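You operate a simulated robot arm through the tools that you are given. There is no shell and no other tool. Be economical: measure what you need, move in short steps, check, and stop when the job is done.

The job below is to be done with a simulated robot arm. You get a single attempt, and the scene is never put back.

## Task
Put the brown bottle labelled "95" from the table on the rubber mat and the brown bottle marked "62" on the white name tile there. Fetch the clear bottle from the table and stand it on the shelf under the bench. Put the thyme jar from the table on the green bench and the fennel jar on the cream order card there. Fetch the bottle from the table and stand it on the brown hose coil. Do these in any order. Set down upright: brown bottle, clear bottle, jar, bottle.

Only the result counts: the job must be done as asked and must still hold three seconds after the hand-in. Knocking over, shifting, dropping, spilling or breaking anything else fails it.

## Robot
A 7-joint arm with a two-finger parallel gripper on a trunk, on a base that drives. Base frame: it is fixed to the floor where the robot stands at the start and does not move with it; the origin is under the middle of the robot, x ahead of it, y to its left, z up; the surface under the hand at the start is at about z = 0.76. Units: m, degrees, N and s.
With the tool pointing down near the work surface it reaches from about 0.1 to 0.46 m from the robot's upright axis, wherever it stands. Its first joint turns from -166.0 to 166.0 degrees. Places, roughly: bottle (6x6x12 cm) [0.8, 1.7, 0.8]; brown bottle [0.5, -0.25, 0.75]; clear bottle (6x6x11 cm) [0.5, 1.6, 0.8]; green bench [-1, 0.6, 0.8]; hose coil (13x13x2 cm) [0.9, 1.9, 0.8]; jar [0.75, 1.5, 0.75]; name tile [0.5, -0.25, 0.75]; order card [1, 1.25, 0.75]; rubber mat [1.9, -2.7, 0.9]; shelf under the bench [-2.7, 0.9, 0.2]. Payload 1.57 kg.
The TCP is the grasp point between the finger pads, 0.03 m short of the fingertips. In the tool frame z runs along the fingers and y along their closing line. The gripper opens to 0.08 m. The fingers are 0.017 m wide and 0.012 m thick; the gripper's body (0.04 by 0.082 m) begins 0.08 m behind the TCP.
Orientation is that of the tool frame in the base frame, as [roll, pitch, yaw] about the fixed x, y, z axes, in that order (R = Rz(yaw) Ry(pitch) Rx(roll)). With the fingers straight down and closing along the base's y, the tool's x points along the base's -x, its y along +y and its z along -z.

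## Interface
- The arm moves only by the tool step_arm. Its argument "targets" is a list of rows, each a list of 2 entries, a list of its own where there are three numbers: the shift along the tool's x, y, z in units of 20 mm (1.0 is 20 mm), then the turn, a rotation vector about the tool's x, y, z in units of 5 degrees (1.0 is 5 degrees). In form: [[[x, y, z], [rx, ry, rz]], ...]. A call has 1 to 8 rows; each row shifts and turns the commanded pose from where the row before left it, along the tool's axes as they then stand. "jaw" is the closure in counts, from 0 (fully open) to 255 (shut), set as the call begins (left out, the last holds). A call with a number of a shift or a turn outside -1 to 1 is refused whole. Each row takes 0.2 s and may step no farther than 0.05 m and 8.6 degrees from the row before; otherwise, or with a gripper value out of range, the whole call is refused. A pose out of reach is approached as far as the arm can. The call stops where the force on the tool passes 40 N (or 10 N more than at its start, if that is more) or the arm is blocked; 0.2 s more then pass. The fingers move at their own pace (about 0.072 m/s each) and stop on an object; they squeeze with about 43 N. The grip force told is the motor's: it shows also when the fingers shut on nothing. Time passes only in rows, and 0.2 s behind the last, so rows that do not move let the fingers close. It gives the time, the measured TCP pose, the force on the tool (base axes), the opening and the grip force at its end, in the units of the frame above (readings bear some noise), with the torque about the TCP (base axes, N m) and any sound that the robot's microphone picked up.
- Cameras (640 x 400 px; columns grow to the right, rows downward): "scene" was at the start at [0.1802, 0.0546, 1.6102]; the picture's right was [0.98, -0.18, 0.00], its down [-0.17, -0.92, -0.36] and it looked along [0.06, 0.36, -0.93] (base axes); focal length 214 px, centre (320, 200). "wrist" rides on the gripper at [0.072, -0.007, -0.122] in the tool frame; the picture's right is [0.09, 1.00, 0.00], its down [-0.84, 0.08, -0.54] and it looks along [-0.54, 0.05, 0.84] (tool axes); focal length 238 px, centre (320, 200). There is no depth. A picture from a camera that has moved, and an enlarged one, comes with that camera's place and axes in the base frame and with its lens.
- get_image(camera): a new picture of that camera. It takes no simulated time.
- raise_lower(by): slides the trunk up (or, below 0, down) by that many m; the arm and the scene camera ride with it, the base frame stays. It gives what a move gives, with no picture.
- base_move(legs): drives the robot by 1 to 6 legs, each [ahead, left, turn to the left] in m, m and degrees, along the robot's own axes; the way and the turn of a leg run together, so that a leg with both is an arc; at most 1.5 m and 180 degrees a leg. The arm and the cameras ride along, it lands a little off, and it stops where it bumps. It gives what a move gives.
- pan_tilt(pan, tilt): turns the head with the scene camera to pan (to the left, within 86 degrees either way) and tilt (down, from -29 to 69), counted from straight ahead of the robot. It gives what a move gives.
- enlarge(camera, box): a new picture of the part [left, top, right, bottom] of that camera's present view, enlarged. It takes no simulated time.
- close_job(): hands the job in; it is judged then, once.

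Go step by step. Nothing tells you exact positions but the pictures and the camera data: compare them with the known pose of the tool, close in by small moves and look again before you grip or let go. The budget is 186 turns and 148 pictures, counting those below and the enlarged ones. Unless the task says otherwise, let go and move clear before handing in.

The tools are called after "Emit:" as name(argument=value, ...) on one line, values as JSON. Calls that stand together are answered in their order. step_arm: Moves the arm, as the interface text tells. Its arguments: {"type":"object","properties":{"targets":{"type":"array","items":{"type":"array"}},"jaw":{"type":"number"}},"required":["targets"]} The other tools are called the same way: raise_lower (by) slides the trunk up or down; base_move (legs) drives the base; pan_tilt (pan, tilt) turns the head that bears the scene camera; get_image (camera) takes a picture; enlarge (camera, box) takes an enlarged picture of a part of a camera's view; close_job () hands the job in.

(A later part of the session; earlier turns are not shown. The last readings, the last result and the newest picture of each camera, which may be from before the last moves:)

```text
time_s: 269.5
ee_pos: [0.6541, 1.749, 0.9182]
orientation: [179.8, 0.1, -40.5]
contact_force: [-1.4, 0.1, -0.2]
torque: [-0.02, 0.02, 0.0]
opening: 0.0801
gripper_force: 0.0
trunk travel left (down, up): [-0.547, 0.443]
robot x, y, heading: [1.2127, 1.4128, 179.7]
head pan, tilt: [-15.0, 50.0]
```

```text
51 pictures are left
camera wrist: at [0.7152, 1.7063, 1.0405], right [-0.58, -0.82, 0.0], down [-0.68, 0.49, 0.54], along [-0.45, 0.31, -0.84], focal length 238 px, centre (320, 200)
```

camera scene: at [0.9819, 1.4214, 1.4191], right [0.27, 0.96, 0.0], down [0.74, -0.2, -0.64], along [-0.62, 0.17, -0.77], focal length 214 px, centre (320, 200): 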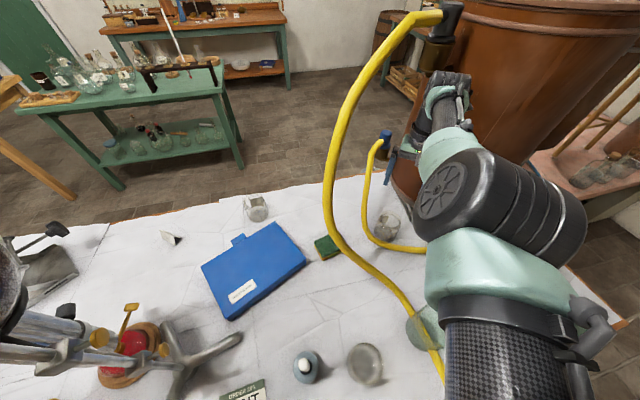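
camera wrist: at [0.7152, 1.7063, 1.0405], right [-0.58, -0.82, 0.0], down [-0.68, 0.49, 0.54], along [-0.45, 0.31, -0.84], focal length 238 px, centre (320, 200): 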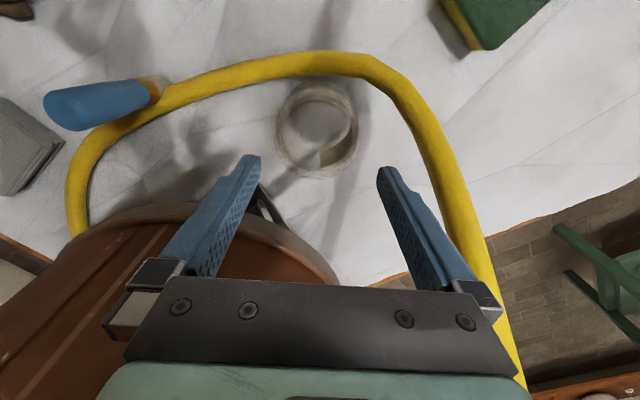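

Rim ≈6.5 cm wide at (0.662,1.743). Correct and descend.

Emit:
step_arm(targets=[[[0.5, -0.06, 0], [0, 0, 0]], [[0, 0, 1], [0, 0, 0]], [[0, 0, 1], [0, 0, 0]]])

Emit:
get_image(camera="wrist")

```text
time_s: 270.3
ee_pos: [0.6567, 1.7469, 0.8783]
orientation: [179.7, 0.2, -40.6]
contact_force: [1.2, 0.5, 0.3]
torque: [-0.01, -0.02, -0.03]
opening: 0.0801
gripper_force: 0.0
out of reach, approached as far as the arm can: row 1
trunk travel left (down, up): [-0.547, 0.443]
robot x, y, heading: [1.2155, 1.4087, 179.7]
head pan, tilt: [-15.0, 50.0]
```

```text
50 pictures are left
camera wrist: at [0.7174, 1.7051, 0.9996], right [-0.58, -0.82, 0.0], down [-0.68, 0.49, 0.54], along [-0.45, 0.31, -0.84], focal length 238 px, centre (320, 200)
```

wrist: 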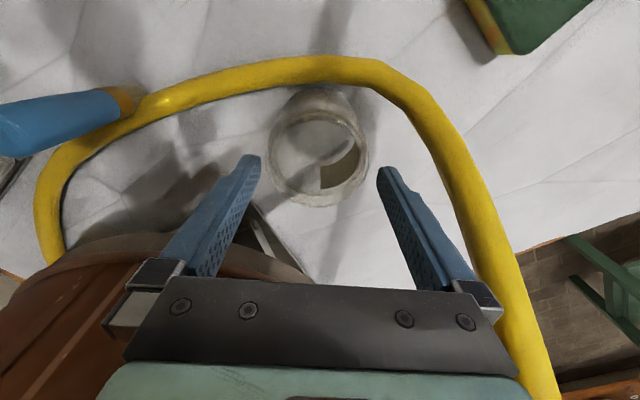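

Rim height ≈0.848, centred well; hose clearance ≈7 cm. Descend slowly further.

Emit:
step_arm(targets=[[[0.38, -0.05, 0.5], [0, 0, 0]], [[0, 0, 0.4], [0, 0, 0]], [[0, 0, 0.3], [0, 0, 0]]])

Emit:
get_image(camera="wrist")

```text
time_s: 271.1
ee_pos: [0.6601, 1.744, 0.8539]
orientation: [179.8, 0.0, -40.6]
contact_force: [-0.2, 0.7, -0.6]
torque: [-0.01, -0.03, 0.01]
opening: 0.08
gripper_force: 0.0
trunk travel left (down, up): [-0.547, 0.443]
robot x, y, heading: [1.2221, 1.4123, 179.5]
head pan, tilt: [-15.0, 50.0]
```

```text
49 pictures are left
camera wrist: at [0.7217, 1.7017, 0.9755], right [-0.58, -0.82, 0.0], down [-0.68, 0.49, 0.54], along [-0.44, 0.31, -0.84], focal length 238 px, centre (320, 200)
```

wrist: 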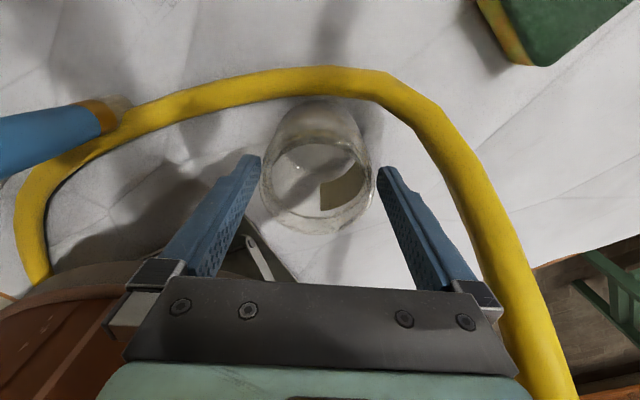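

Jar sits neatly between the fingers with no contact. Descend 1.5 cm more in small rows, then close.

Emit:
step_arm(targets=[[[0, 0, 0.25], [0, 0, 0]], [[0, 0, 0.25], [0, 0, 0]], [[0, 0, 0.25], [0, 0, 0]]])

Emit:
step_arm(targets=[[[0, 0, 0], [0, 0, 0]], [[0, 0, 0], [0, 0, 0]], [[0, 0, 0], [0, 0, 0]]], jaw=255)

Emit:
get_image(camera="wrist")

```text
time_s: 271.9
ee_pos: [0.661, 1.7444, 0.8377]
orientation: [179.8, 0.1, -40.5]
contact_force: [-1.0, 0.2, 0.7]
torque: [-0.01, 0.02, 0.0]
opening: 0.0801
gripper_force: 0.1
trunk travel left (down, up): [-0.547, 0.443]
robot x, y, heading: [1.218, 1.4104, 179.5]
head pan, tilt: [-15.0, 50.0]
```

```text
time_s: 272.7
ee_pos: [0.6613, 1.7432, 0.8379]
orientation: [179.7, 0.0, -40.6]
contact_force: [0.7, -0.1, -0.2]
torque: [0.01, -0.01, 0.01]
opening: 0.074
gripper_force: 42.4
trunk travel left (down, up): [-0.547, 0.443]
robot x, y, heading: [1.2148, 1.4117, 179.6]
head pan, tilt: [-15.0, 50.0]
```

```text
48 pictures are left
camera wrist: at [0.7227, 1.7013, 0.9607], right [-0.58, -0.82, 0.0], down [-0.68, 0.49, 0.54], along [-0.45, 0.31, -0.84], focal length 238 px, centre (320, 200)
```

wrist: 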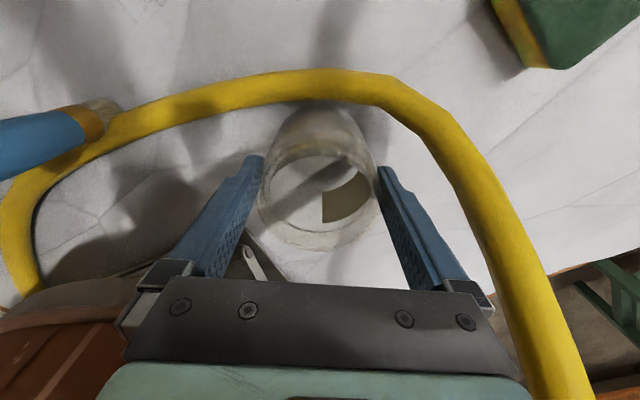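

Gripped (7.4 cm). Lift straight up with the trunk and check.

Emit:
raise_lower(by=0.16)

Emit:
get_image(camera="wrist")

Emit:
get_image(camera="scene")

```text
time_s: 274.5
ee_pos: [0.6622, 1.7436, 0.998]
orientation: [179.9, 0.1, -40.6]
contact_force: [0.2, 0.2, -1.1]
torque: [0.01, 0.05, 0.0]
opening: 0.0741
gripper_force: 42.9
trunk travel left (down, up): [-0.707, 0.283]
robot x, y, heading: [1.2136, 1.4106, 179.7]
head pan, tilt: [-15.0, 50.0]
```

```text
47 pictures are left
camera wrist: at [0.7225, 1.7014, 1.1206], right [-0.58, -0.82, 0.0], down [-0.68, 0.49, 0.54], along [-0.45, 0.31, -0.84], focal length 238 px, centre (320, 200)
```

wrist: 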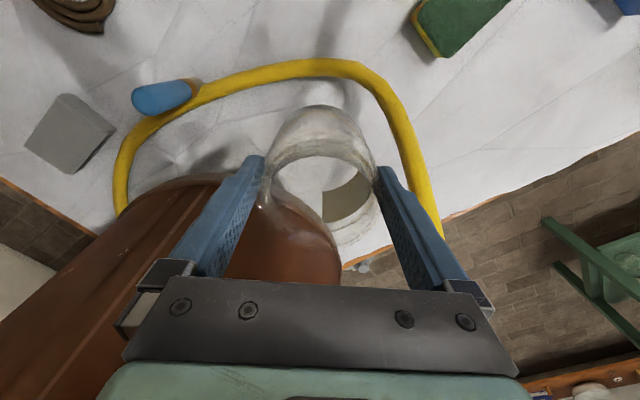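

```text
46 pictures are left
camera scene: at [0.9696, 1.4337, 1.469], right [0.27, 0.96, 0.0], down [0.74, -0.21, -0.64], along [-0.62, 0.17, -0.77], focal length 214 px, centre (320, 200)
```

scene: 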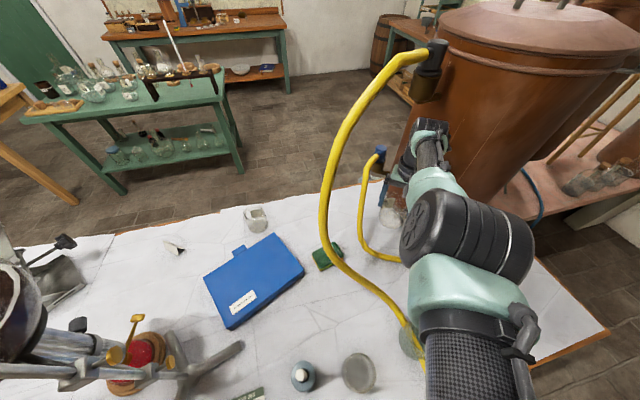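

Lifted cleanly. Retract the arm toward (0.90,1.80) while raising, then use the base to carry it over to the order card.

Emit:
step_arm(targets=[[[0.72, -0.99, -0.3], [0, 0, 0]], [[0.72, -0.99, -0.3], [0, 0, 0]], [[0.72, -0.99, -0.3], [0, 0, 0]], [[0.72, -0.99, -0.3], [0, 0, 0]], [[0.72, -0.99, -0.3], [0, 0, 0]], [[0.72, -0.99, -0.3], [0, 0, 0]], [[0.72, -0.99, -0.3], [0, 0, 0]], [[0.72, -0.99, -0.3], [0, 0, 0]]])

Emit:
base_move(legs=[[-0.15, 0, 0], [0, 0.5, 0]])

Emit:
get_image(camera="wrist")

Emit:
get_image(camera="scene")

```text
time_s: 276.3
ee_pos: [0.7695, 1.867, 1.0285]
orientation: [179.8, 0.1, -40.6]
contact_force: [0.0, 0.0, -1.4]
torque: [0.01, -0.01, 0.01]
opening: 0.0742
gripper_force: 43.6
out of reach, approached as far as the arm can: row 1, 2, 3, 4, 5, 6, 7, 8
trunk travel left (down, up): [-0.707, 0.283]
robot x, y, heading: [1.2151, 1.4119, 179.5]
head pan, tilt: [-15.0, 50.0]
```

```text
time_s: 280.2
ee_pos: [0.912, 1.3601, 1.0279]
orientation: [179.8, 0.0, -40.4]
contact_force: [-0.3, -0.4, -1.4]
torque: [0.01, -0.02, -0.04]
opening: 0.0737
gripper_force: 42.9
trunk travel left (down, up): [-0.707, 0.283]
robot x, y, heading: [1.359, 0.907, 179.4]
head pan, tilt: [-15.0, 50.0]
```

```text
45 pictures are left
camera wrist: at [0.9725, 1.317, 1.1506], right [-0.58, -0.82, 0.0], down [-0.69, 0.49, 0.54], along [-0.44, 0.31, -0.84], focal length 238 px, centre (320, 200)
```

wrist: 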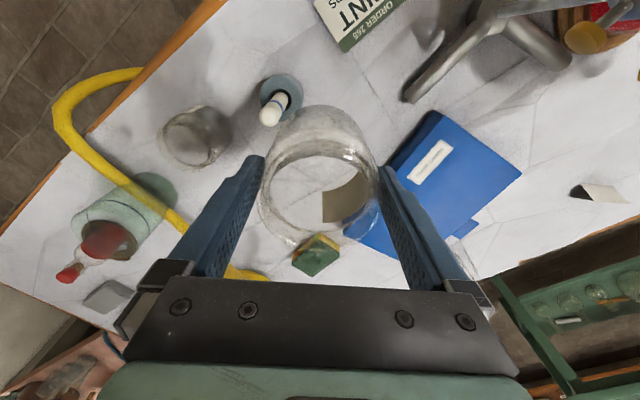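

```text
44 pictures are left
camera scene: at [1.115, 0.9272, 1.4691], right [0.27, 0.96, 0.0], down [0.74, -0.2, -0.64], along [-0.62, 0.17, -0.77], focal length 214 px, centre (320, 200)
```

scene: 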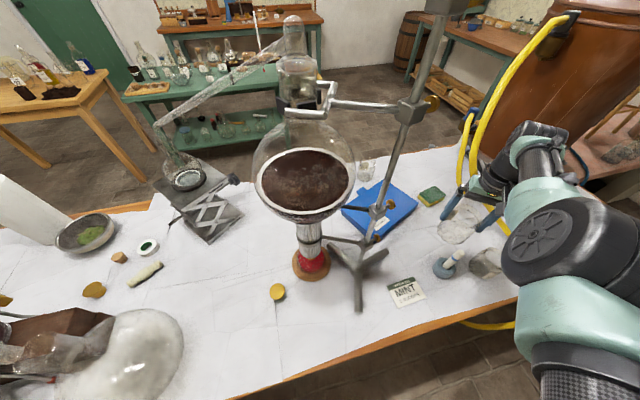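

Order card ≈(0.982,1.25). To keep the arm away from the ring stand, I shift the base +y and bring the arm square.

Emit:
base_move(legs=[[0, -0.29, 0]])

Emit:
step_arm(targets=[[[1, 0.83, 0], [0, 0, 0]], [[1, 0.83, 0], [0, 0, 0]], [[1, 0.83, 0], [0, 0, 0]], [[1, 0.83, 0], [0, 0, 0]], [[1, 0.83, 0], [0, 0, 0]], [[1, 0.83, 0], [0, 0, 0]], [[1, 0.83, 0], [0, 0, 0]], [[1, 0.83, 0], [0, 0, 0]]])

Emit:
get_image(camera="scene")

```text
time_s: 282.2
ee_pos: [0.9143, 1.6475, 1.028]
orientation: [179.7, 0.0, -40.5]
contact_force: [0.4, -0.8, -1.5]
torque: [0.02, 0.01, -0.01]
opening: 0.074
gripper_force: 43.0
trunk travel left (down, up): [-0.707, 0.283]
robot x, y, heading: [1.363, 1.1926, 179.7]
head pan, tilt: [-15.0, 50.0]
```

```text
time_s: 284.0
ee_pos: [0.831, 1.5542, 1.0022]
orientation: [179.8, -0.1, -40.3]
contact_force: [-0.6, -0.4, -1.8]
torque: [0.04, 0.0, 0.02]
opening: 0.0741
gripper_force: 43.4
out of reach, approached as far as the arm can: row 1, 2, 3, 4, 5, 6, 7, 8
trunk travel left (down, up): [-0.707, 0.283]
robot x, y, heading: [1.3616, 1.1948, 179.8]
head pan, tilt: [-15.0, 50.0]
```

```text
43 pictures are left
camera scene: at [1.1167, 1.215, 1.469], right [0.27, 0.96, 0.0], down [0.74, -0.2, -0.64], along [-0.62, 0.17, -0.77], focal length 214 px, centre (320, 200)
```

scene: 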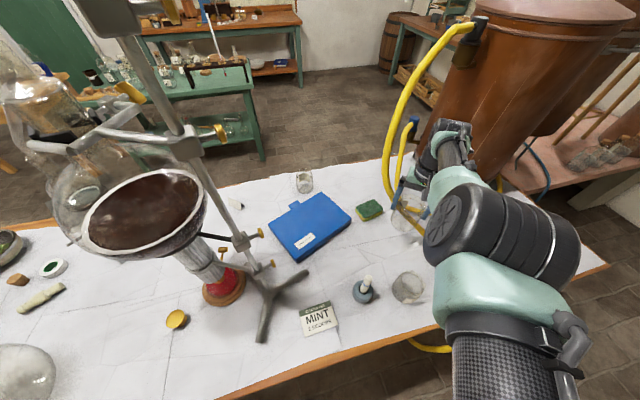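

The arm resists retracting along the tool's x (seems at a stretched configuration). I try a small pure retraction with upward motion to unlock.

Emit:
step_arm(targets=[[[0.3, 0, 0], [0, 0, 0]], [[0.5, 0, 0], [0, 0, 0]], [[0.7, 0, 0], [0, 0, 0]]])

Emit:
step_arm(targets=[[[0, 0, 0.8], [0, 0, 0]], [[0, 0, 0.8], [0, 0, 0]]])

Emit:
step_arm(targets=[[[0.8, 0, 0], [0, 0, 0]], [[0.8, 0, 0], [0, 0, 0]]])

```text
time_s: 284.8
ee_pos: [0.8306, 1.5541, 1.0043]
orientation: [179.7, 0.0, -40.5]
contact_force: [-0.1, 0.2, -1.7]
torque: [0.01, -0.02, -0.01]
opening: 0.0739
gripper_force: 43.1
out of reach, approached as far as the arm can: row 1, 2, 3
trunk travel left (down, up): [-0.707, 0.283]
robot x, y, heading: [1.3612, 1.1945, 179.6]
head pan, tilt: [-15.0, 50.0]
```

```text
time_s: 285.4
ee_pos: [0.8341, 1.5511, 0.9741]
orientation: [179.7, -0.1, -40.4]
contact_force: [-0.3, -0.5, -1.2]
torque: [-0.03, -0.01, 0.04]
opening: 0.0741
gripper_force: 43.1
out of reach, approached as far as the arm can: row 2
trunk travel left (down, up): [-0.707, 0.283]
robot x, y, heading: [1.3651, 1.1947, 179.4]
head pan, tilt: [-15.0, 50.0]
```

```text
time_s: 286.0
ee_pos: [0.8604, 1.5299, 0.9724]
orientation: [179.7, 0.0, -40.4]
contact_force: [-0.4, 0.7, -2.5]
torque: [-0.01, -0.03, 0.0]
opening: 0.0741
gripper_force: 43.1
trunk travel left (down, up): [-0.707, 0.283]
robot x, y, heading: [1.3626, 1.1946, 179.7]
head pan, tilt: [-15.0, 50.0]
```

Unlocked. Retract further while raising to clear the pen pot on the way, then on to the card.

Emit:
step_arm(targets=[[[0.98, 0.2, 0], [0, 0, 0]], [[0.98, 0.2, 0], [0, 0, 0]], [[0.98, 0.2, -0.5], [0, 0, 0]], [[0.98, 0.3, -0.8], [0, 0, 0]], [[0.98, 0.4, -0.8], [0, 0, 0]], [[0.98, 0.5, -0.6], [0, 0, 0]], [[0.98, 0.6, 0], [0, 0, 0]], [[0.98, 0.7, 0], [0, 0, 0]]])

Emit:
get_image(camera="wrist")

```text
time_s: 287.8
ee_pos: [0.9389, 1.3804, 1.0264]
orientation: [179.8, 0.0, -40.4]
contact_force: [-0.3, -0.8, -1.8]
torque: [0.02, -0.02, 0.01]
opening: 0.074
gripper_force: 43.2
trunk travel left (down, up): [-0.707, 0.283]
robot x, y, heading: [1.3591, 1.1967, 179.6]
head pan, tilt: [-15.0, 50.0]
```

```text
42 pictures are left
camera wrist: at [0.9996, 1.3376, 1.1488], right [-0.58, -0.82, 0.0], down [-0.69, 0.49, 0.54], along [-0.44, 0.31, -0.84], focal length 238 px, centre (320, 200)
```

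wrist: 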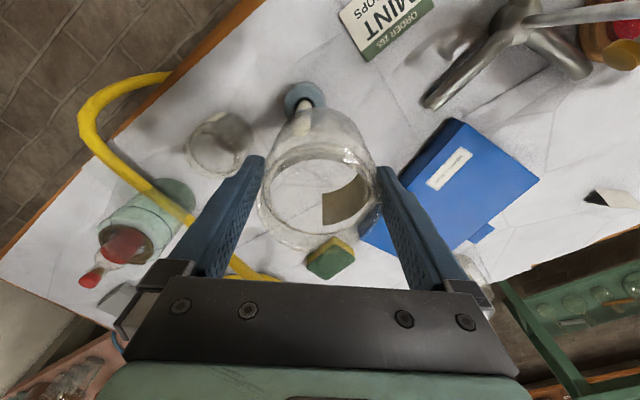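

Card centre ≈(0.978,1.249). Move over it and look.

Emit:
step_arm(targets=[[[0.955, 0.625, 0], [0, 0, 0]], [[0.955, 0.625, 0], [0, 0, 0]], [[0.955, 0.625, 0], [0, 0, 0]], [[0.955, 0.625, 0], [0, 0, 0]], [[0.955, 0.625, 0], [0, 0, 0]], [[0.955, 0.625, 0], [0, 0, 0]]])

Emit:
get_image(camera="wrist")

Emit:
get_image(camera="scene")

```text
time_s: 289.2
ee_pos: [0.9764, 1.2506, 1.0263]
orientation: [179.8, 0.0, -40.5]
contact_force: [0.4, 1.3, -0.7]
torque: [0.02, -0.02, -0.02]
opening: 0.0741
gripper_force: 43.8
trunk travel left (down, up): [-0.707, 0.283]
robot x, y, heading: [1.3618, 1.1969, 179.7]
head pan, tilt: [-15.0, 50.0]
```

```text
41 pictures are left
camera wrist: at [1.0375, 1.207, 1.1491], right [-0.58, -0.82, 0.0], down [-0.69, 0.49, 0.54], along [-0.45, 0.31, -0.84], focal length 238 px, centre (320, 200)
```

wrist: 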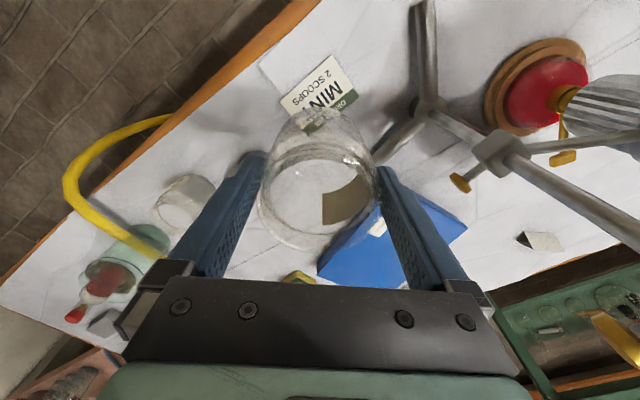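

```text
40 pictures are left
camera scene: at [1.1172, 1.2147, 1.4692], right [0.27, 0.96, 0.0], down [0.74, -0.2, -0.64], along [-0.62, 0.17, -0.77], focal length 214 px, centre (320, 200)
```

scene: 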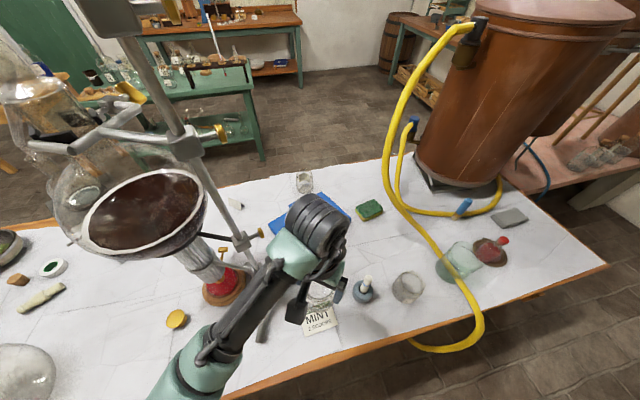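

Card spans x≈0.952–1.016, y≈1.19–1.29 (centre 0.984,1.242). To keep the elbow high, I raise the trunk first and then lower with the arm.

Emit:
raise_lower(by=0.16)

Emit:
step_arm(targets=[[[0.6, 0.08, 1], [0, 0, 0]], [[0, 0, 1], [0, 0, 0]], [[0, 0, 1], [0, 0, 0]], [[0, 0, 1], [0, 0, 0]], [[0, 0, 1], [0, 0, 0]], [[0, 0, 1], [0, 0, 0]], [[0, 0, 1], [0, 0, 0]], [[0, 0, 1], [0, 0, 0]]])

Emit:
get_image(camera="scene")

```text
time_s: 291.0
ee_pos: [0.9777, 1.2498, 1.187]
orientation: [179.8, 0.0, -40.5]
contact_force: [-0.4, -0.1, -2.4]
torque: [0.0, -0.02, -0.01]
opening: 0.0745
gripper_force: 43.0
trunk travel left (down, up): [-0.867, 0.123]
robot x, y, heading: [1.3626, 1.1936, 179.6]
head pan, tilt: [-15.0, 50.0]
```

```text
time_s: 292.8
ee_pos: [0.9834, 1.2402, 1.0273]
orientation: [179.7, 0.1, -40.4]
contact_force: [0.1, 0.4, -1.7]
torque: [-0.02, -0.04, 0.01]
opening: 0.0741
gripper_force: 43.0
trunk travel left (down, up): [-0.867, 0.123]
robot x, y, heading: [1.3611, 1.1968, 179.2]
head pan, tilt: [-15.0, 50.0]
```

```text
39 pictures are left
camera scene: at [1.1169, 1.2153, 1.6291], right [0.27, 0.96, 0.0], down [0.74, -0.2, -0.64], along [-0.62, 0.17, -0.77], focal length 214 px, centre (320, 200)
```

scene: 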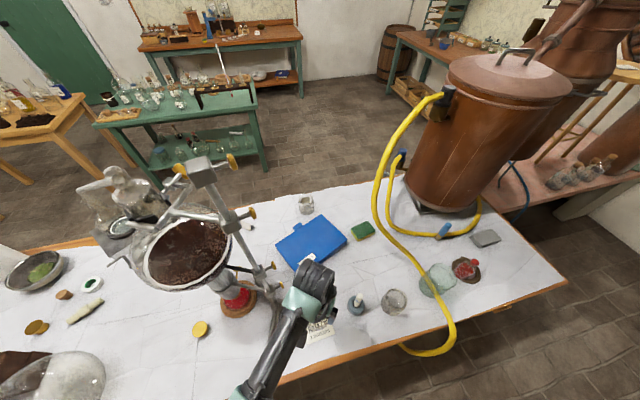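

Descend toward the card.

Emit:
step_arm(targets=[[[0, 0, 1], [0, 0, 0]], [[0, 0, 1], [0, 0, 0]], [[0, 0, 1], [0, 0, 0]], [[0, 0, 1], [0, 0, 0]], [[0, 0, 1], [0, 0, 0]], [[0, 0, 1], [0, 0, 0]], [[0, 0, 1], [0, 0, 0]]])

Emit:
get_image(camera="wrist")

Emit:
get_image(camera="scene")

```text
time_s: 294.4
ee_pos: [0.9853, 1.24, 0.886]
orientation: [179.8, 0.0, -40.4]
contact_force: [0.5, -0.2, -1.0]
torque: [0.02, -0.03, 0.01]
opening: 0.0743
gripper_force: 42.8
trunk travel left (down, up): [-0.867, 0.123]
robot x, y, heading: [1.3618, 1.1914, 179.5]
head pan, tilt: [-15.0, 50.0]
```

```text
38 pictures are left
camera wrist: at [1.0445, 1.1976, 1.0088], right [-0.58, -0.82, 0.0], down [-0.69, 0.49, 0.54], along [-0.45, 0.31, -0.84], focal length 238 px, centre (320, 200)
```

wrist: 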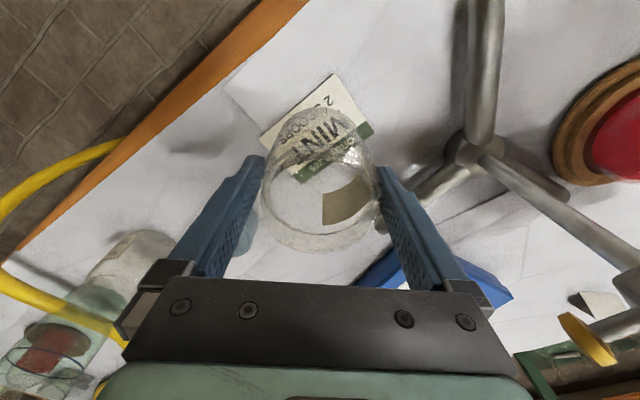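

```text
37 pictures are left
camera scene: at [1.1168, 1.2154, 1.6291], right [0.27, 0.96, 0.0], down [0.74, -0.2, -0.64], along [-0.62, 0.17, -0.77], focal length 214 px, centre (320, 200)
```

scene: 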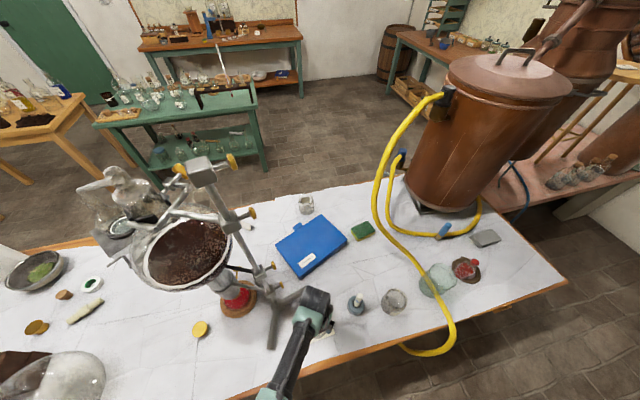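

Jar centred exactly over the card. Lower to contact.

Emit:
step_arm(targets=[[[0, 0, 1], [0, 0, 0]], [[0, 0, 0.6], [0, 0, 0]], [[0, 0, 0.15], [0, 0, 0]], [[0, 0, 0.15], [0, 0, 0]]])

Emit:
step_arm(targets=[[[0, 0, 0.1], [0, 0, 0]], [[0, 0, 0.1], [0, 0, 0]]])

```text
time_s: 295.4
ee_pos: [0.9835, 1.2399, 0.8489]
orientation: [179.8, -0.1, -40.6]
contact_force: [-0.7, -0.2, -1.5]
torque: [-0.02, 0.01, 0.01]
opening: 0.0739
gripper_force: 44.1
trunk travel left (down, up): [-0.867, 0.123]
robot x, y, heading: [1.3645, 1.1988, 179.7]
head pan, tilt: [-15.0, 50.0]
```

```text
time_s: 296.0
ee_pos: [0.9828, 1.2391, 0.8446]
orientation: [179.7, 0.1, -40.5]
contact_force: [-0.2, -0.3, -1.2]
torque: [0.0, 0.01, -0.02]
opening: 0.0739
gripper_force: 43.1
trunk travel left (down, up): [-0.867, 0.123]
robot x, y, heading: [1.3616, 1.1963, 179.3]
head pan, tilt: [-15.0, 50.0]
```

Emit:
step_arm(targets=[[[0, 0, 0.1], [0, 0, 0]], [[0, 0, 0.1], [0, 0, 0]]])

Emit:
step_arm(targets=[[[0, 0, 0.08], [0, 0, 0]], [[0, 0, 0], [0, 0, 0]]])

```text
time_s: 296.6
ee_pos: [0.9831, 1.2415, 0.842]
orientation: [179.8, 0.2, -40.5]
contact_force: [1.3, 0.4, 8.6]
torque: [0.17, -0.13, -0.01]
opening: 0.0739
gripper_force: 42.8
trunk travel left (down, up): [-0.867, 0.123]
robot x, y, heading: [1.3652, 1.1943, 180.0]
head pan, tilt: [-15.0, 50.0]
```

```text
time_s: 297.2
ee_pos: [0.983, 1.2399, 0.8412]
orientation: [179.7, 0.2, -40.5]
contact_force: [-0.6, 1.3, 22.1]
torque: [0.35, -0.1, 0.01]
opening: 0.0738
gripper_force: 43.0
trunk travel left (down, up): [-0.867, 0.123]
robot x, y, heading: [1.3629, 1.1932, 179.6]
head pan, tilt: [-15.0, 50.0]
```

Firm contact. Relieve slightly, release, and rise.

Emit:
step_arm(targets=[[[0, 0, -0.1], [0, 0, 0]], [[0, 0, 0], [0, 0, 0]]])

Emit:
step_arm(targets=[[[0, 0, 0], [0, 0, 0]], [[0, 0, 0], [0, 0, 0]], [[0, 0, 0], [0, 0, 0]]], jaw=0)

Emit:
step_arm(targets=[[[0, 0, -0.5], [0, 0, 0]], [[0, 0, -0.7], [0, 0, 0]], [[0, 0, -1], [0, 0, 0]], [[0, 0, -1], [0, 0, 0]], [[0, 0, -1], [0, 0, 0]], [[0, 0, -1], [0, 0, 0]], [[0, 0, -1], [0, 0, 0]], [[0, 0, -1], [0, 0, 0]]])

Emit:
get_image(camera="wrist")

```text
time_s: 297.8
ee_pos: [0.9849, 1.2391, 0.8402]
orientation: [179.9, -0.2, -40.4]
contact_force: [-1.7, 0.7, 4.1]
torque: [0.14, 0.17, 0.02]
opening: 0.0741
gripper_force: 43.4
trunk travel left (down, up): [-0.867, 0.123]
robot x, y, heading: [1.359, 1.1996, 179.8]
head pan, tilt: [-15.0, 50.0]
```

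```text
time_s: 298.6
ee_pos: [0.983, 1.2394, 0.8414]
orientation: [179.8, 0.0, -40.4]
contact_force: [-0.7, 0.5, 0.2]
torque: [0.02, -0.03, -0.02]
opening: 0.0801
gripper_force: 0.0
trunk travel left (down, up): [-0.867, 0.123]
robot x, y, heading: [1.3575, 1.1903, 179.6]
head pan, tilt: [-15.0, 50.0]
```

```text
time_s: 300.4
ee_pos: [0.984, 1.2405, 0.9862]
orientation: [179.8, 0.1, -40.4]
contact_force: [-0.1, -0.3, 0.9]
torque: [-0.01, 0.0, -0.01]
opening: 0.0799
gripper_force: 0.0
trunk travel left (down, up): [-0.867, 0.123]
robot x, y, heading: [1.3587, 1.1969, 179.9]
head pan, tilt: [-15.0, 50.0]
```

```text
36 pictures are left
camera wrist: at [1.0446, 1.1979, 1.1079], right [-0.58, -0.82, 0.0], down [-0.69, 0.49, 0.54], along [-0.44, 0.31, -0.84], focal length 238 px, centre (320, 200)
```

wrist: 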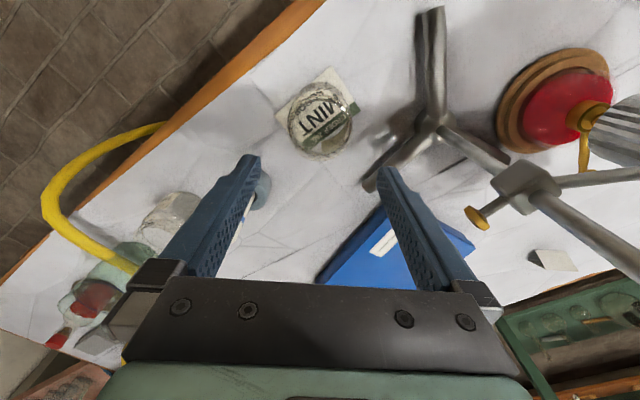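

Fennel stands on the card. Now the thyme jar at ≈(0.994,1.53): shift the base +y.

Emit:
base_move(legs=[[0, -0.287, 0]])

Emit:
get_image(camera="wrist")

Emit:
get_image(camera="scene")

```text
time_s: 302.4
ee_pos: [0.986, 1.5256, 0.9856]
orientation: [179.8, 0.0, -40.3]
contact_force: [0.0, 0.3, -0.1]
torque: [0.02, -0.03, -0.02]
opening: 0.08
gripper_force: 0.0
trunk travel left (down, up): [-0.867, 0.123]
robot x, y, heading: [1.3623, 1.4788, 179.8]
head pan, tilt: [-15.0, 50.0]
```

```text
35 pictures are left
camera wrist: at [1.0463, 1.4827, 1.1076], right [-0.57, -0.82, 0.0], down [-0.69, 0.48, 0.54], along [-0.45, 0.31, -0.84], focal length 238 px, centre (320, 200)
```

wrist: 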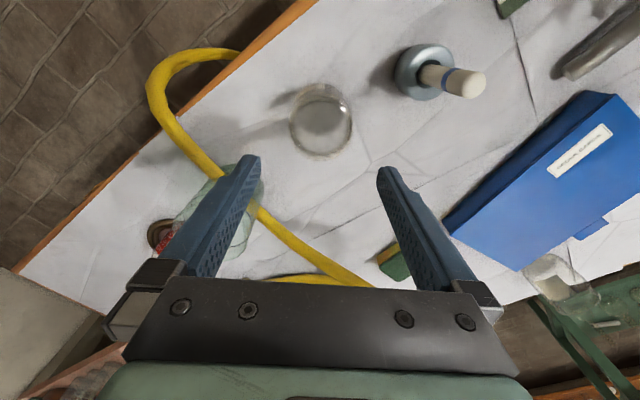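

```text
34 pictures are left
camera scene: at [1.1189, 1.5001, 1.6291], right [0.26, 0.96, 0.0], down [0.74, -0.2, -0.64], along [-0.62, 0.17, -0.77], focal length 214 px, centre (320, 200)
```

scene: 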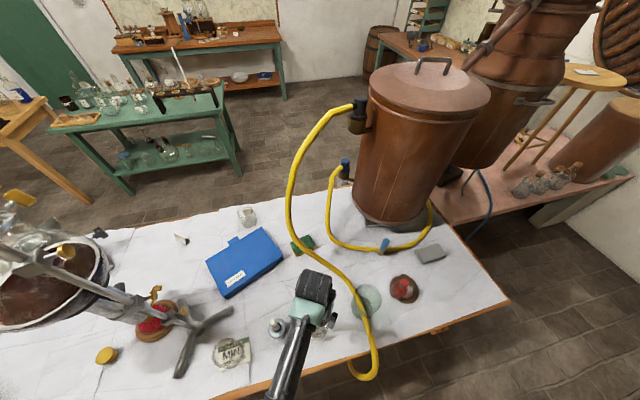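

Emit:
enlarge(camera="wrist", box=[270, 60, 370, 170])

Emit:
enlarge(camera="scene", box=[340, 250, 460, 330])

```text
3.64 times, centred on (320, 115) of wrist
camera zoom: at [1.0463, 1.4827, 1.1076], right [-0.57, -0.82, 0.0], down [-0.69, 0.48, 0.54], along [-0.45, 0.31, -0.84], focal length 867 px, centre (320, 509)
```

zoom: 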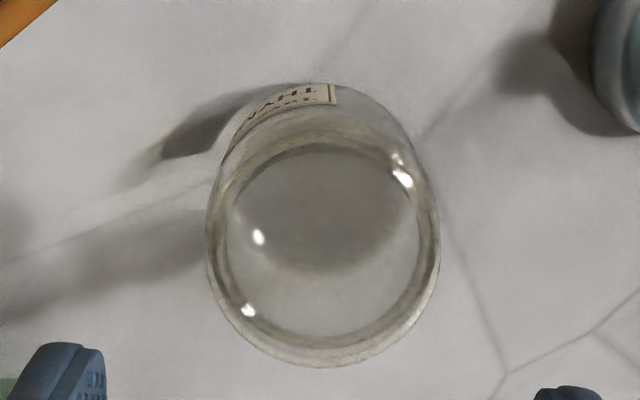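

```text
5.00 times, centred on (400, 290) of scene
camera zoom: at [1.1189, 1.5001, 1.6291], right [0.26, 0.96, 0.0], down [0.74, -0.2, -0.64], along [-0.62, 0.17, -0.77], focal length 1072 px, centre (-80, -250)
```

zoom: 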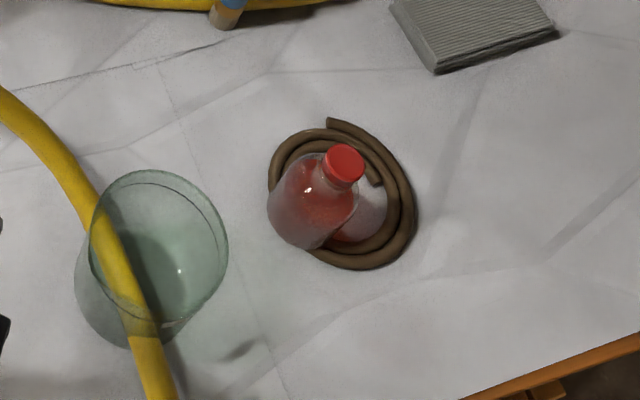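

The jar's label reads THYME, centred in the hand. Descend and grip.

Emit:
step_arm(targets=[[[-0.08, 0.13, 1], [0, 0, 0]], [[0, 0, 1], [0, 0, 0]], [[0, 0, 1], [0, 0, 0]], [[0, 0, 1], [0, 0, 0]], [[0, 0, 1], [0, 0, 0]]])

Emit:
get_image(camera="wrist")

```text
time_s: 303.6
ee_pos: [0.9818, 1.5244, 0.8856]
orientation: [179.8, -0.1, -40.5]
contact_force: [1.0, -0.2, 1.2]
torque: [-0.01, -0.03, 0.03]
opening: 0.0799
gripper_force: 0.0
trunk travel left (down, up): [-0.867, 0.123]
robot x, y, heading: [1.3625, 1.4781, 179.7]
head pan, tilt: [-15.0, 50.0]
```

```text
31 pictures are left
camera wrist: at [1.043, 1.4816, 1.0077], right [-0.58, -0.82, 0.0], down [-0.69, 0.49, 0.54], along [-0.45, 0.31, -0.84], focal length 238 px, centre (320, 200)
```

wrist: 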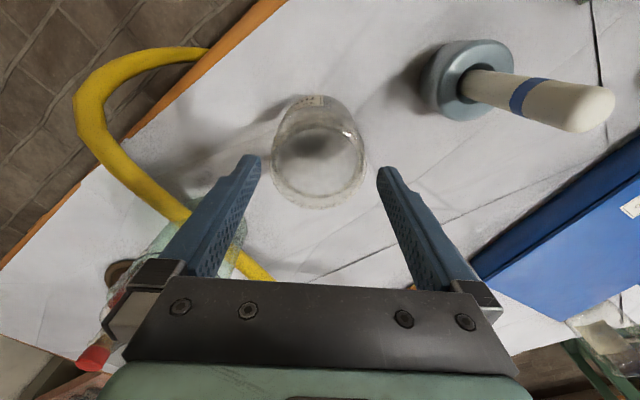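

Emit:
step_arm(targets=[[[0, -0.04, 0.6], [0, 0, 0]], [[0, 0, 0.5], [0, 0, 0]], [[0, 0, 0.4], [0, 0, 0]], [[0, 0, 0.3], [0, 0, 0]], [[0, 0, 0.3], [0, 0, 0]], [[0, 0, 0.3], [0, 0, 0]]])

Emit:
step_arm(targets=[[[0, 0, 0], [0, 0, 0]], [[0, 0, 0], [0, 0, 0]], [[0, 0, 0], [0, 0, 0]]], jaw=255)

Emit:
step_arm(targets=[[[0, 0, -1], [0, 0, 0]], [[0, 0, -1], [0, 0, 0]], [[0, 0, -1], [0, 0, 0]], [[0, 0, -1], [0, 0, 0]], [[0, 0, -1], [0, 0, 0]], [[0, 0, -1], [0, 0, 0]], [[0, 0, -1], [0, 0, 0]], [[0, 0, -1], [0, 0, 0]]])

Emit:
get_image(camera="wrist")

```text
time_s: 305.0
ee_pos: [0.9817, 1.5241, 0.8373]
orientation: [179.7, -0.1, -40.3]
contact_force: [0.2, 0.5, -0.1]
torque: [-0.04, -0.01, -0.01]
opening: 0.08
gripper_force: 0.1
trunk travel left (down, up): [-0.867, 0.123]
robot x, y, heading: [1.3616, 1.4791, 179.8]
head pan, tilt: [-15.0, 50.0]
```

```text
time_s: 305.8
ee_pos: [0.9836, 1.5246, 0.8365]
orientation: [179.7, -0.1, -40.4]
contact_force: [0.2, 0.3, 0.1]
torque: [0.02, -0.03, 0.0]
opening: 0.0733
gripper_force: 42.8
trunk travel left (down, up): [-0.867, 0.123]
robot x, y, heading: [1.3635, 1.479, 179.6]
head pan, tilt: [-15.0, 50.0]
```

```text
time_s: 307.6
ee_pos: [0.9833, 1.5261, 0.9975]
orientation: [179.8, 0.0, -40.4]
contact_force: [0.5, 0.2, -1.8]
torque: [0.01, -0.01, 0.01]
opening: 0.0729
gripper_force: 43.1
trunk travel left (down, up): [-0.867, 0.123]
robot x, y, heading: [1.3582, 1.4782, 179.8]
head pan, tilt: [-15.0, 50.0]
```

```text
30 pictures are left
camera wrist: at [1.0445, 1.4826, 1.1198], right [-0.57, -0.82, 0.0], down [-0.69, 0.48, 0.54], along [-0.44, 0.31, -0.84], focal length 238 px, centre (320, 200)
```

wrist: 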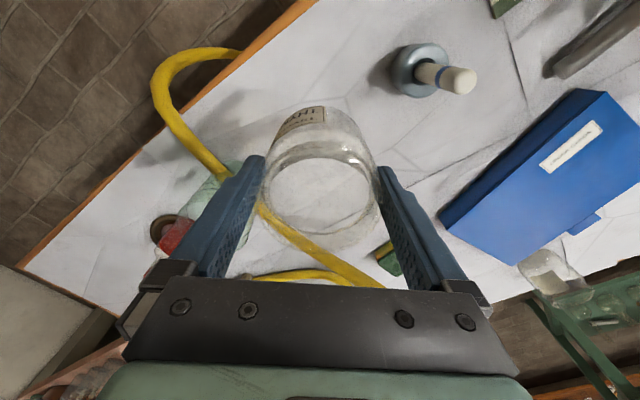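

Thyme jar lifted. Raise the trunk a bit and drive around the table to the green bench.

Emit:
raise_lower(by=0.1)

Emit:
base_move(legs=[[-0.19, 0, 0], [0, 0, -90], [-1.45, 0, 0], [-1.2, 0, 0]])

Emit:
base_move(legs=[[-0.5, 0.28, 0], [0, 0, 90]])

```text
time_s: 308.9
ee_pos: [0.9836, 1.5248, 1.0967]
orientation: [179.8, 0.0, -40.3]
contact_force: [0.6, -0.5, -0.3]
torque: [0.03, -0.01, -0.01]
opening: 0.0729
gripper_force: 43.5
trunk travel left (down, up): [-0.967, 0.023]
robot x, y, heading: [1.3625, 1.4781, 179.5]
head pan, tilt: [-15.0, 50.0]
```

```text
time_s: 326.9
ee_pos: [1.5606, -0.8098, 1.0981]
orientation: [179.8, 0.1, -131.2]
contact_force: [-0.2, 0.2, -2.4]
torque: [0.04, -0.02, -0.01]
opening: 0.073
gripper_force: 43.5
trunk travel left (down, up): [-0.967, 0.023]
robot x, y, heading: [1.5116, -1.1871, 88.6]
head pan, tilt: [-15.0, 50.0]
```

```text
time_s: 334.0
ee_pos: [0.8411, -1.6283, 1.0981]
orientation: [179.8, 0.0, -41.5]
contact_force: [-0.1, -0.5, -2.0]
torque: [0.01, -0.04, 0.0]
opening: 0.0728
gripper_force: 43.4
trunk travel left (down, up): [-0.967, 0.023]
robot x, y, heading: [1.2189, -1.6846, 178.7]
head pan, tilt: [-15.0, 50.0]
```

Emit:
base_move(legs=[[0, 0, 1.3], [1.37, 0, 0], [0, -1.45, 0], [0, -0.75, 0]])

Emit:
pan_tilt(pan=0, tilt=45)

Emit:
get_image(camera="scene")

```text
time_s: 351.6
ee_pos: [-0.5823, 0.513, 1.097]
orientation: [179.8, -0.1, -38.4]
contact_force: [0.6, 0.1, -2.2]
torque: [-0.03, -0.04, -0.02]
opening: 0.0728
gripper_force: 43.2
trunk travel left (down, up): [-0.967, 0.023]
robot x, y, heading: [-0.2025, 0.4801, -178.4]
head pan, tilt: [-15.0, 50.0]
```

```text
time_s: 352.4
ee_pos: [-0.5825, 0.5144, 1.0971]
orientation: [179.8, -0.1, -38.4]
contact_force: [-0.2, 0.7, -1.8]
torque: [0.0, 0.0, 0.03]
opening: 0.0729
gripper_force: 42.9
trunk travel left (down, up): [-0.967, 0.023]
robot x, y, heading: [-0.2021, 0.4824, -178.4]
head pan, tilt: [0.0, 45.0]
```

```text
29 pictures are left
camera scene: at [-0.4528, 0.4742, 1.736], right [-0.03, 1.0, 0.0], down [0.71, 0.02, -0.71], along [-0.71, -0.02, -0.71], focal length 214 px, centre (320, 200)
```

scene: 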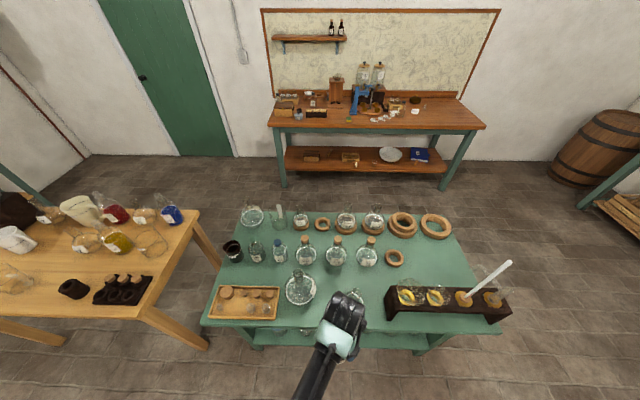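

The bench is crowded; the free area looks to be near (-0.98, 1.0), between rack and rings. Zoom there.

Emit:
enlarge(camera="scene", box=[330, 200, 530, 330])

```text
3.08 times, centred on (430, 265) of scene
camera zoom: at [-0.4528, 0.4742, 1.736], right [-0.03, 1.0, 0.0], down [0.71, 0.02, -0.71], along [-0.71, -0.02, -0.71], focal length 660 px, centre (-18, 0)
```

zoom: 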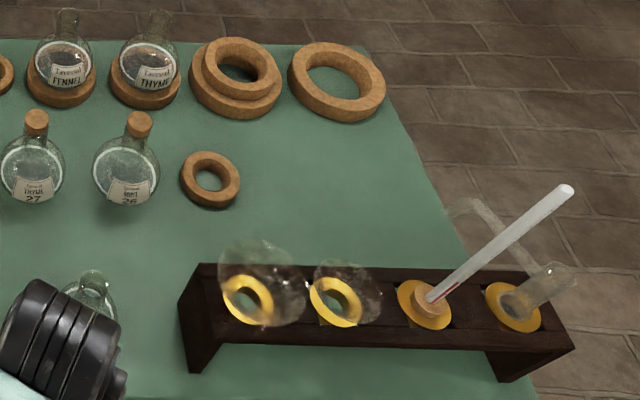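

Free spot ≈(-0.987, 1.015). I'll approach from the bench's +y end, facing -y, clear of the tall glass rod at (-0.80,1.05).

Emit:
base_move(legs=[[0, -1.22, -1.6], [0, 0, 90], [0, -0.78, 0]])

Emit:
get_image(camera="scene")

Emit:
get_image(camera="wrist")

```text
time_s: 366.1
ee_pos: [-1.037, 1.3308, 1.0965]
orientation: [179.9, -0.1, 49.8]
contact_force: [-0.5, 0.1, -0.5]
torque: [-0.01, -0.01, 0.0]
opening: 0.073
gripper_force: 42.7
trunk travel left (down, up): [-0.967, 0.023]
robot x, y, heading: [-0.9925, 1.7088, -90.3]
head pan, tilt: [0.0, 45.0]
```

```text
27 pictures are left
camera scene: at [-0.9928, 1.4584, 1.736], right [-1.0, 0.0, 0.0], down [0.0, 0.71, -0.71], along [0.0, -0.71, -0.71], focal length 214 px, centre (320, 200)
```

scene: 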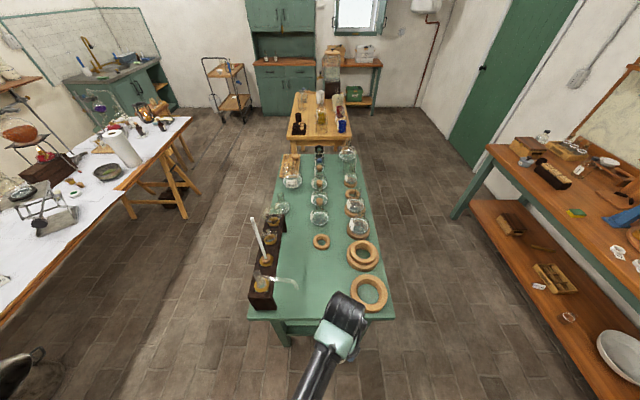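

```text
26 pictures are left
camera wrist: at [-0.9948, 1.3893, 1.2195], right [0.82, -0.57, 0.0], down [-0.48, -0.69, 0.54], along [-0.31, -0.45, -0.84], focal length 238 px, centre (320, 200)
```

wrist: 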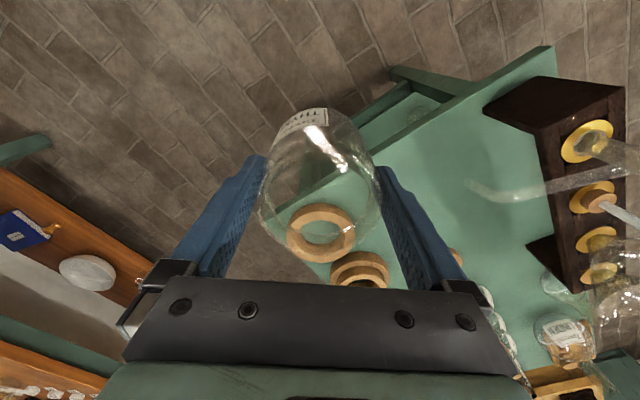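

Target spot (-1.03, 0.97), with the hand turned so the camera stays away from the glass tube. Rotate, drive ahead and look.

Emit:
step_arm(targets=[[[0, 0, 0], [0, 0, -1]], [[0, 0, 0], [0, 0, -1]], [[0, 0, 0], [0, 0, -1]], [[0, 0, 0], [0, 0, -1]], [[0, 0, 0], [0, 0, -1]], [[0, 0, 0], [0, 0, -1]], [[0, 0, 0], [0, 0, -1]], [[0, 0, 0], [0, 0, -1]]])

Emit:
base_move(legs=[[0.35, 0, 0]])

Emit:
get_image(camera="wrist")

Emit:
get_image(camera="scene")

```text
time_s: 367.9
ee_pos: [-1.0382, 1.3309, 1.0964]
orientation: [179.8, 0.1, 89.6]
contact_force: [-0.3, 0.8, -2.0]
torque: [0.03, -0.01, 0.01]
opening: 0.0726
gripper_force: 42.8
trunk travel left (down, up): [-0.967, 0.023]
robot x, y, heading: [-0.9917, 1.7109, -90.3]
head pan, tilt: [0.0, 45.0]
```

```text
time_s: 370.2
ee_pos: [-1.0387, 0.9815, 1.0973]
orientation: [179.8, 0.1, 89.8]
contact_force: [0.1, -0.5, -0.6]
torque: [0.03, 0.01, -0.04]
opening: 0.0728
gripper_force: 42.8
trunk travel left (down, up): [-0.967, 0.023]
robot x, y, heading: [-0.993, 1.3569, -90.3]
head pan, tilt: [0.0, 45.0]
```

```text
25 pictures are left
camera wrist: at [-1.0433, 1.0514, 1.2194], right [1.0, 0.09, 0.0], down [0.07, -0.84, 0.54], along [0.05, -0.54, -0.84], focal length 238 px, centre (320, 200)
```

wrist: 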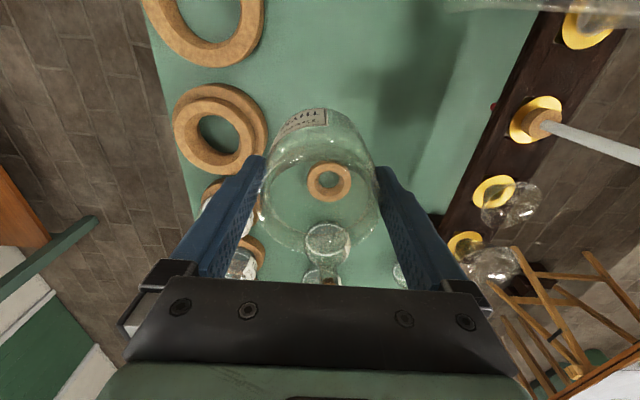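

```text
24 pictures are left
camera scene: at [-0.9938, 1.108, 1.7361], right [-1.0, 0.0, 0.0], down [0.0, 0.71, -0.71], along [0.0, -0.71, -0.71], focal length 214 px, centre (320, 200)
```

scene: 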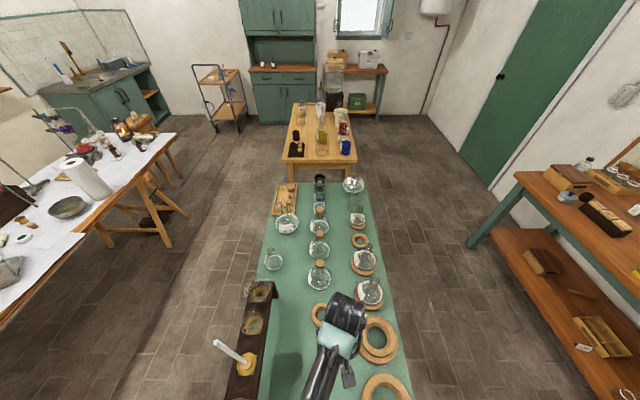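

Landing spot is clear. Lower the trunk 8 cm and descend with the arm.

Emit:
raise_lower(by=-0.08)

Emit:
step_arm(targets=[[[0, 0.6, 0.8], [0, 0, 0]], [[0, 0, 0.8], [0, 0, 0]], [[0, 0, 0.8], [0, 0, 0]], [[0, 0, 0.8], [0, 0, 0]], [[0, 0, 0.6], [0, 0, 0]]])

Emit:
get_image(camera="wrist")

```text
time_s: 371.4
ee_pos: [-1.0374, 0.9794, 1.0177]
orientation: [179.8, 0.1, 89.8]
contact_force: [0.7, 0.0, -1.9]
torque: [0.04, 0.01, 0.0]
opening: 0.0725
gripper_force: 43.6
trunk travel left (down, up): [-0.887, 0.103]
robot x, y, heading: [-0.994, 1.3617, -90.1]
head pan, tilt: [0.0, 45.0]
```

```text
time_s: 372.6
ee_pos: [-1.0259, 0.9803, 0.9401]
orientation: [179.8, 0.1, 89.8]
contact_force: [-0.7, 0.2, -1.4]
torque: [-0.02, -0.01, 0.0]
opening: 0.073
gripper_force: 42.8
trunk travel left (down, up): [-0.887, 0.103]
robot x, y, heading: [-0.9939, 1.3588, -90.3]
head pan, tilt: [0.0, 45.0]
```

```text
23 pictures are left
camera wrist: at [-1.0315, 1.0512, 1.0631], right [1.0, 0.09, 0.0], down [0.07, -0.84, 0.54], along [0.05, -0.54, -0.84], focal length 238 px, centre (320, 200)
```

wrist: 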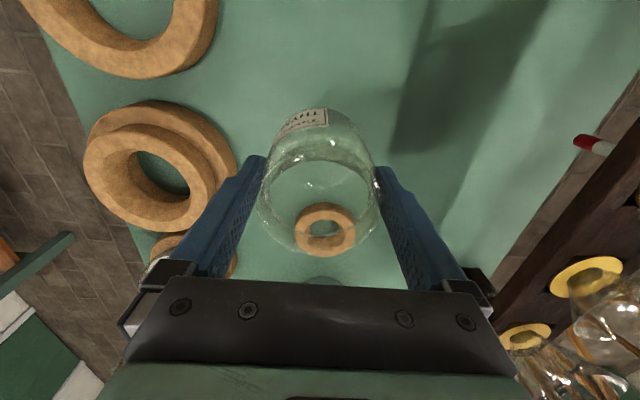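

Emit:
step_arm(targets=[[[0, 0, 0.8], [0, 0, 0]], [[0, 0, 0.8], [0, 0, 0]], [[0, 0, 0.4], [0, 0, 0]], [[0, 0, 0.2], [0, 0, 0]], [[0, 0, 0.2], [0, 0, 0]]])

```text
time_s: 373.8
ee_pos: [-1.0262, 0.9791, 0.8937]
orientation: [179.8, 0.1, 89.8]
contact_force: [0.6, -0.4, -1.1]
torque: [-0.02, 0.03, 0.0]
opening: 0.073
gripper_force: 43.1
trunk travel left (down, up): [-0.887, 0.103]
robot x, y, heading: [-0.992, 1.3608, -90.2]
head pan, tilt: [0.0, 45.0]
```

Emit:
step_arm(targets=[[[0, 0, 0.15], [0, 0, 0]], [[0, 0, 0.15], [0, 0, 0]], [[0, 0, 0.12], [0, 0, 0]]])

Emit:
get_image(camera="wrist")

```text
time_s: 374.6
ee_pos: [-1.0252, 0.9801, 0.884]
orientation: [179.8, 0.2, 89.8]
contact_force: [0.5, 0.0, -1.1]
torque: [0.0, -0.01, -0.02]
opening: 0.0728
gripper_force: 42.6
trunk travel left (down, up): [-0.887, 0.103]
robot x, y, heading: [-0.9949, 1.3591, -90.0]
head pan, tilt: [0.0, 45.0]
```

```text
22 pictures are left
camera wrist: at [-1.0311, 1.0511, 1.0068], right [1.0, 0.09, 0.0], down [0.07, -0.84, 0.54], along [0.05, -0.54, -0.84], focal length 238 px, centre (320, 200)
```

wrist: 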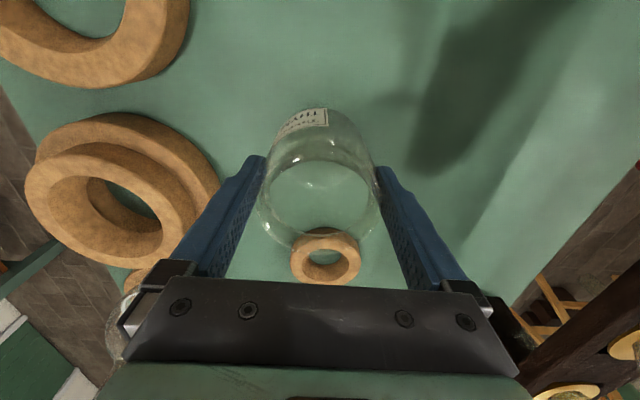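

Triangulation puts the bench top at roughly z≈0.76. Continue down.

Emit:
step_arm(targets=[[[0, 0, 0.5], [0, 0, 0]], [[0, 0, 0.5], [0, 0, 0]], [[0, 0, 0.3], [0, 0, 0]], [[0, 0, 0.2], [0, 0, 0]]])

Emit:
step_arm(targets=[[[0, 0, 0.12], [0, 0, 0]], [[0, 0, 0.12], [0, 0, 0]], [[0, 0, 0.12], [0, 0, 0]]])

```text
time_s: 375.6
ee_pos: [-1.026, 0.981, 0.8581]
orientation: [179.9, 0.4, 89.8]
contact_force: [0.7, 2.1, 22.0]
torque: [0.63, 0.18, 0.04]
opening: 0.0729
gripper_force: 42.9
trunk travel left (down, up): [-0.887, 0.103]
robot x, y, heading: [-0.9937, 1.3548, -90.1]
head pan, tilt: [0.0, 45.0]
```

```text
time_s: 376.4
ee_pos: [-1.0257, 0.9794, 0.8489]
orientation: [179.8, 0.4, 89.8]
contact_force: [-0.9, -2.1, 25.1]
torque: [-0.05, 0.26, 0.02]
opening: 0.0731
gripper_force: 43.1
trunk travel left (down, up): [-0.887, 0.103]
robot x, y, heading: [-0.9893, 1.3565, -90.0]
head pan, tilt: [0.0, 45.0]
```

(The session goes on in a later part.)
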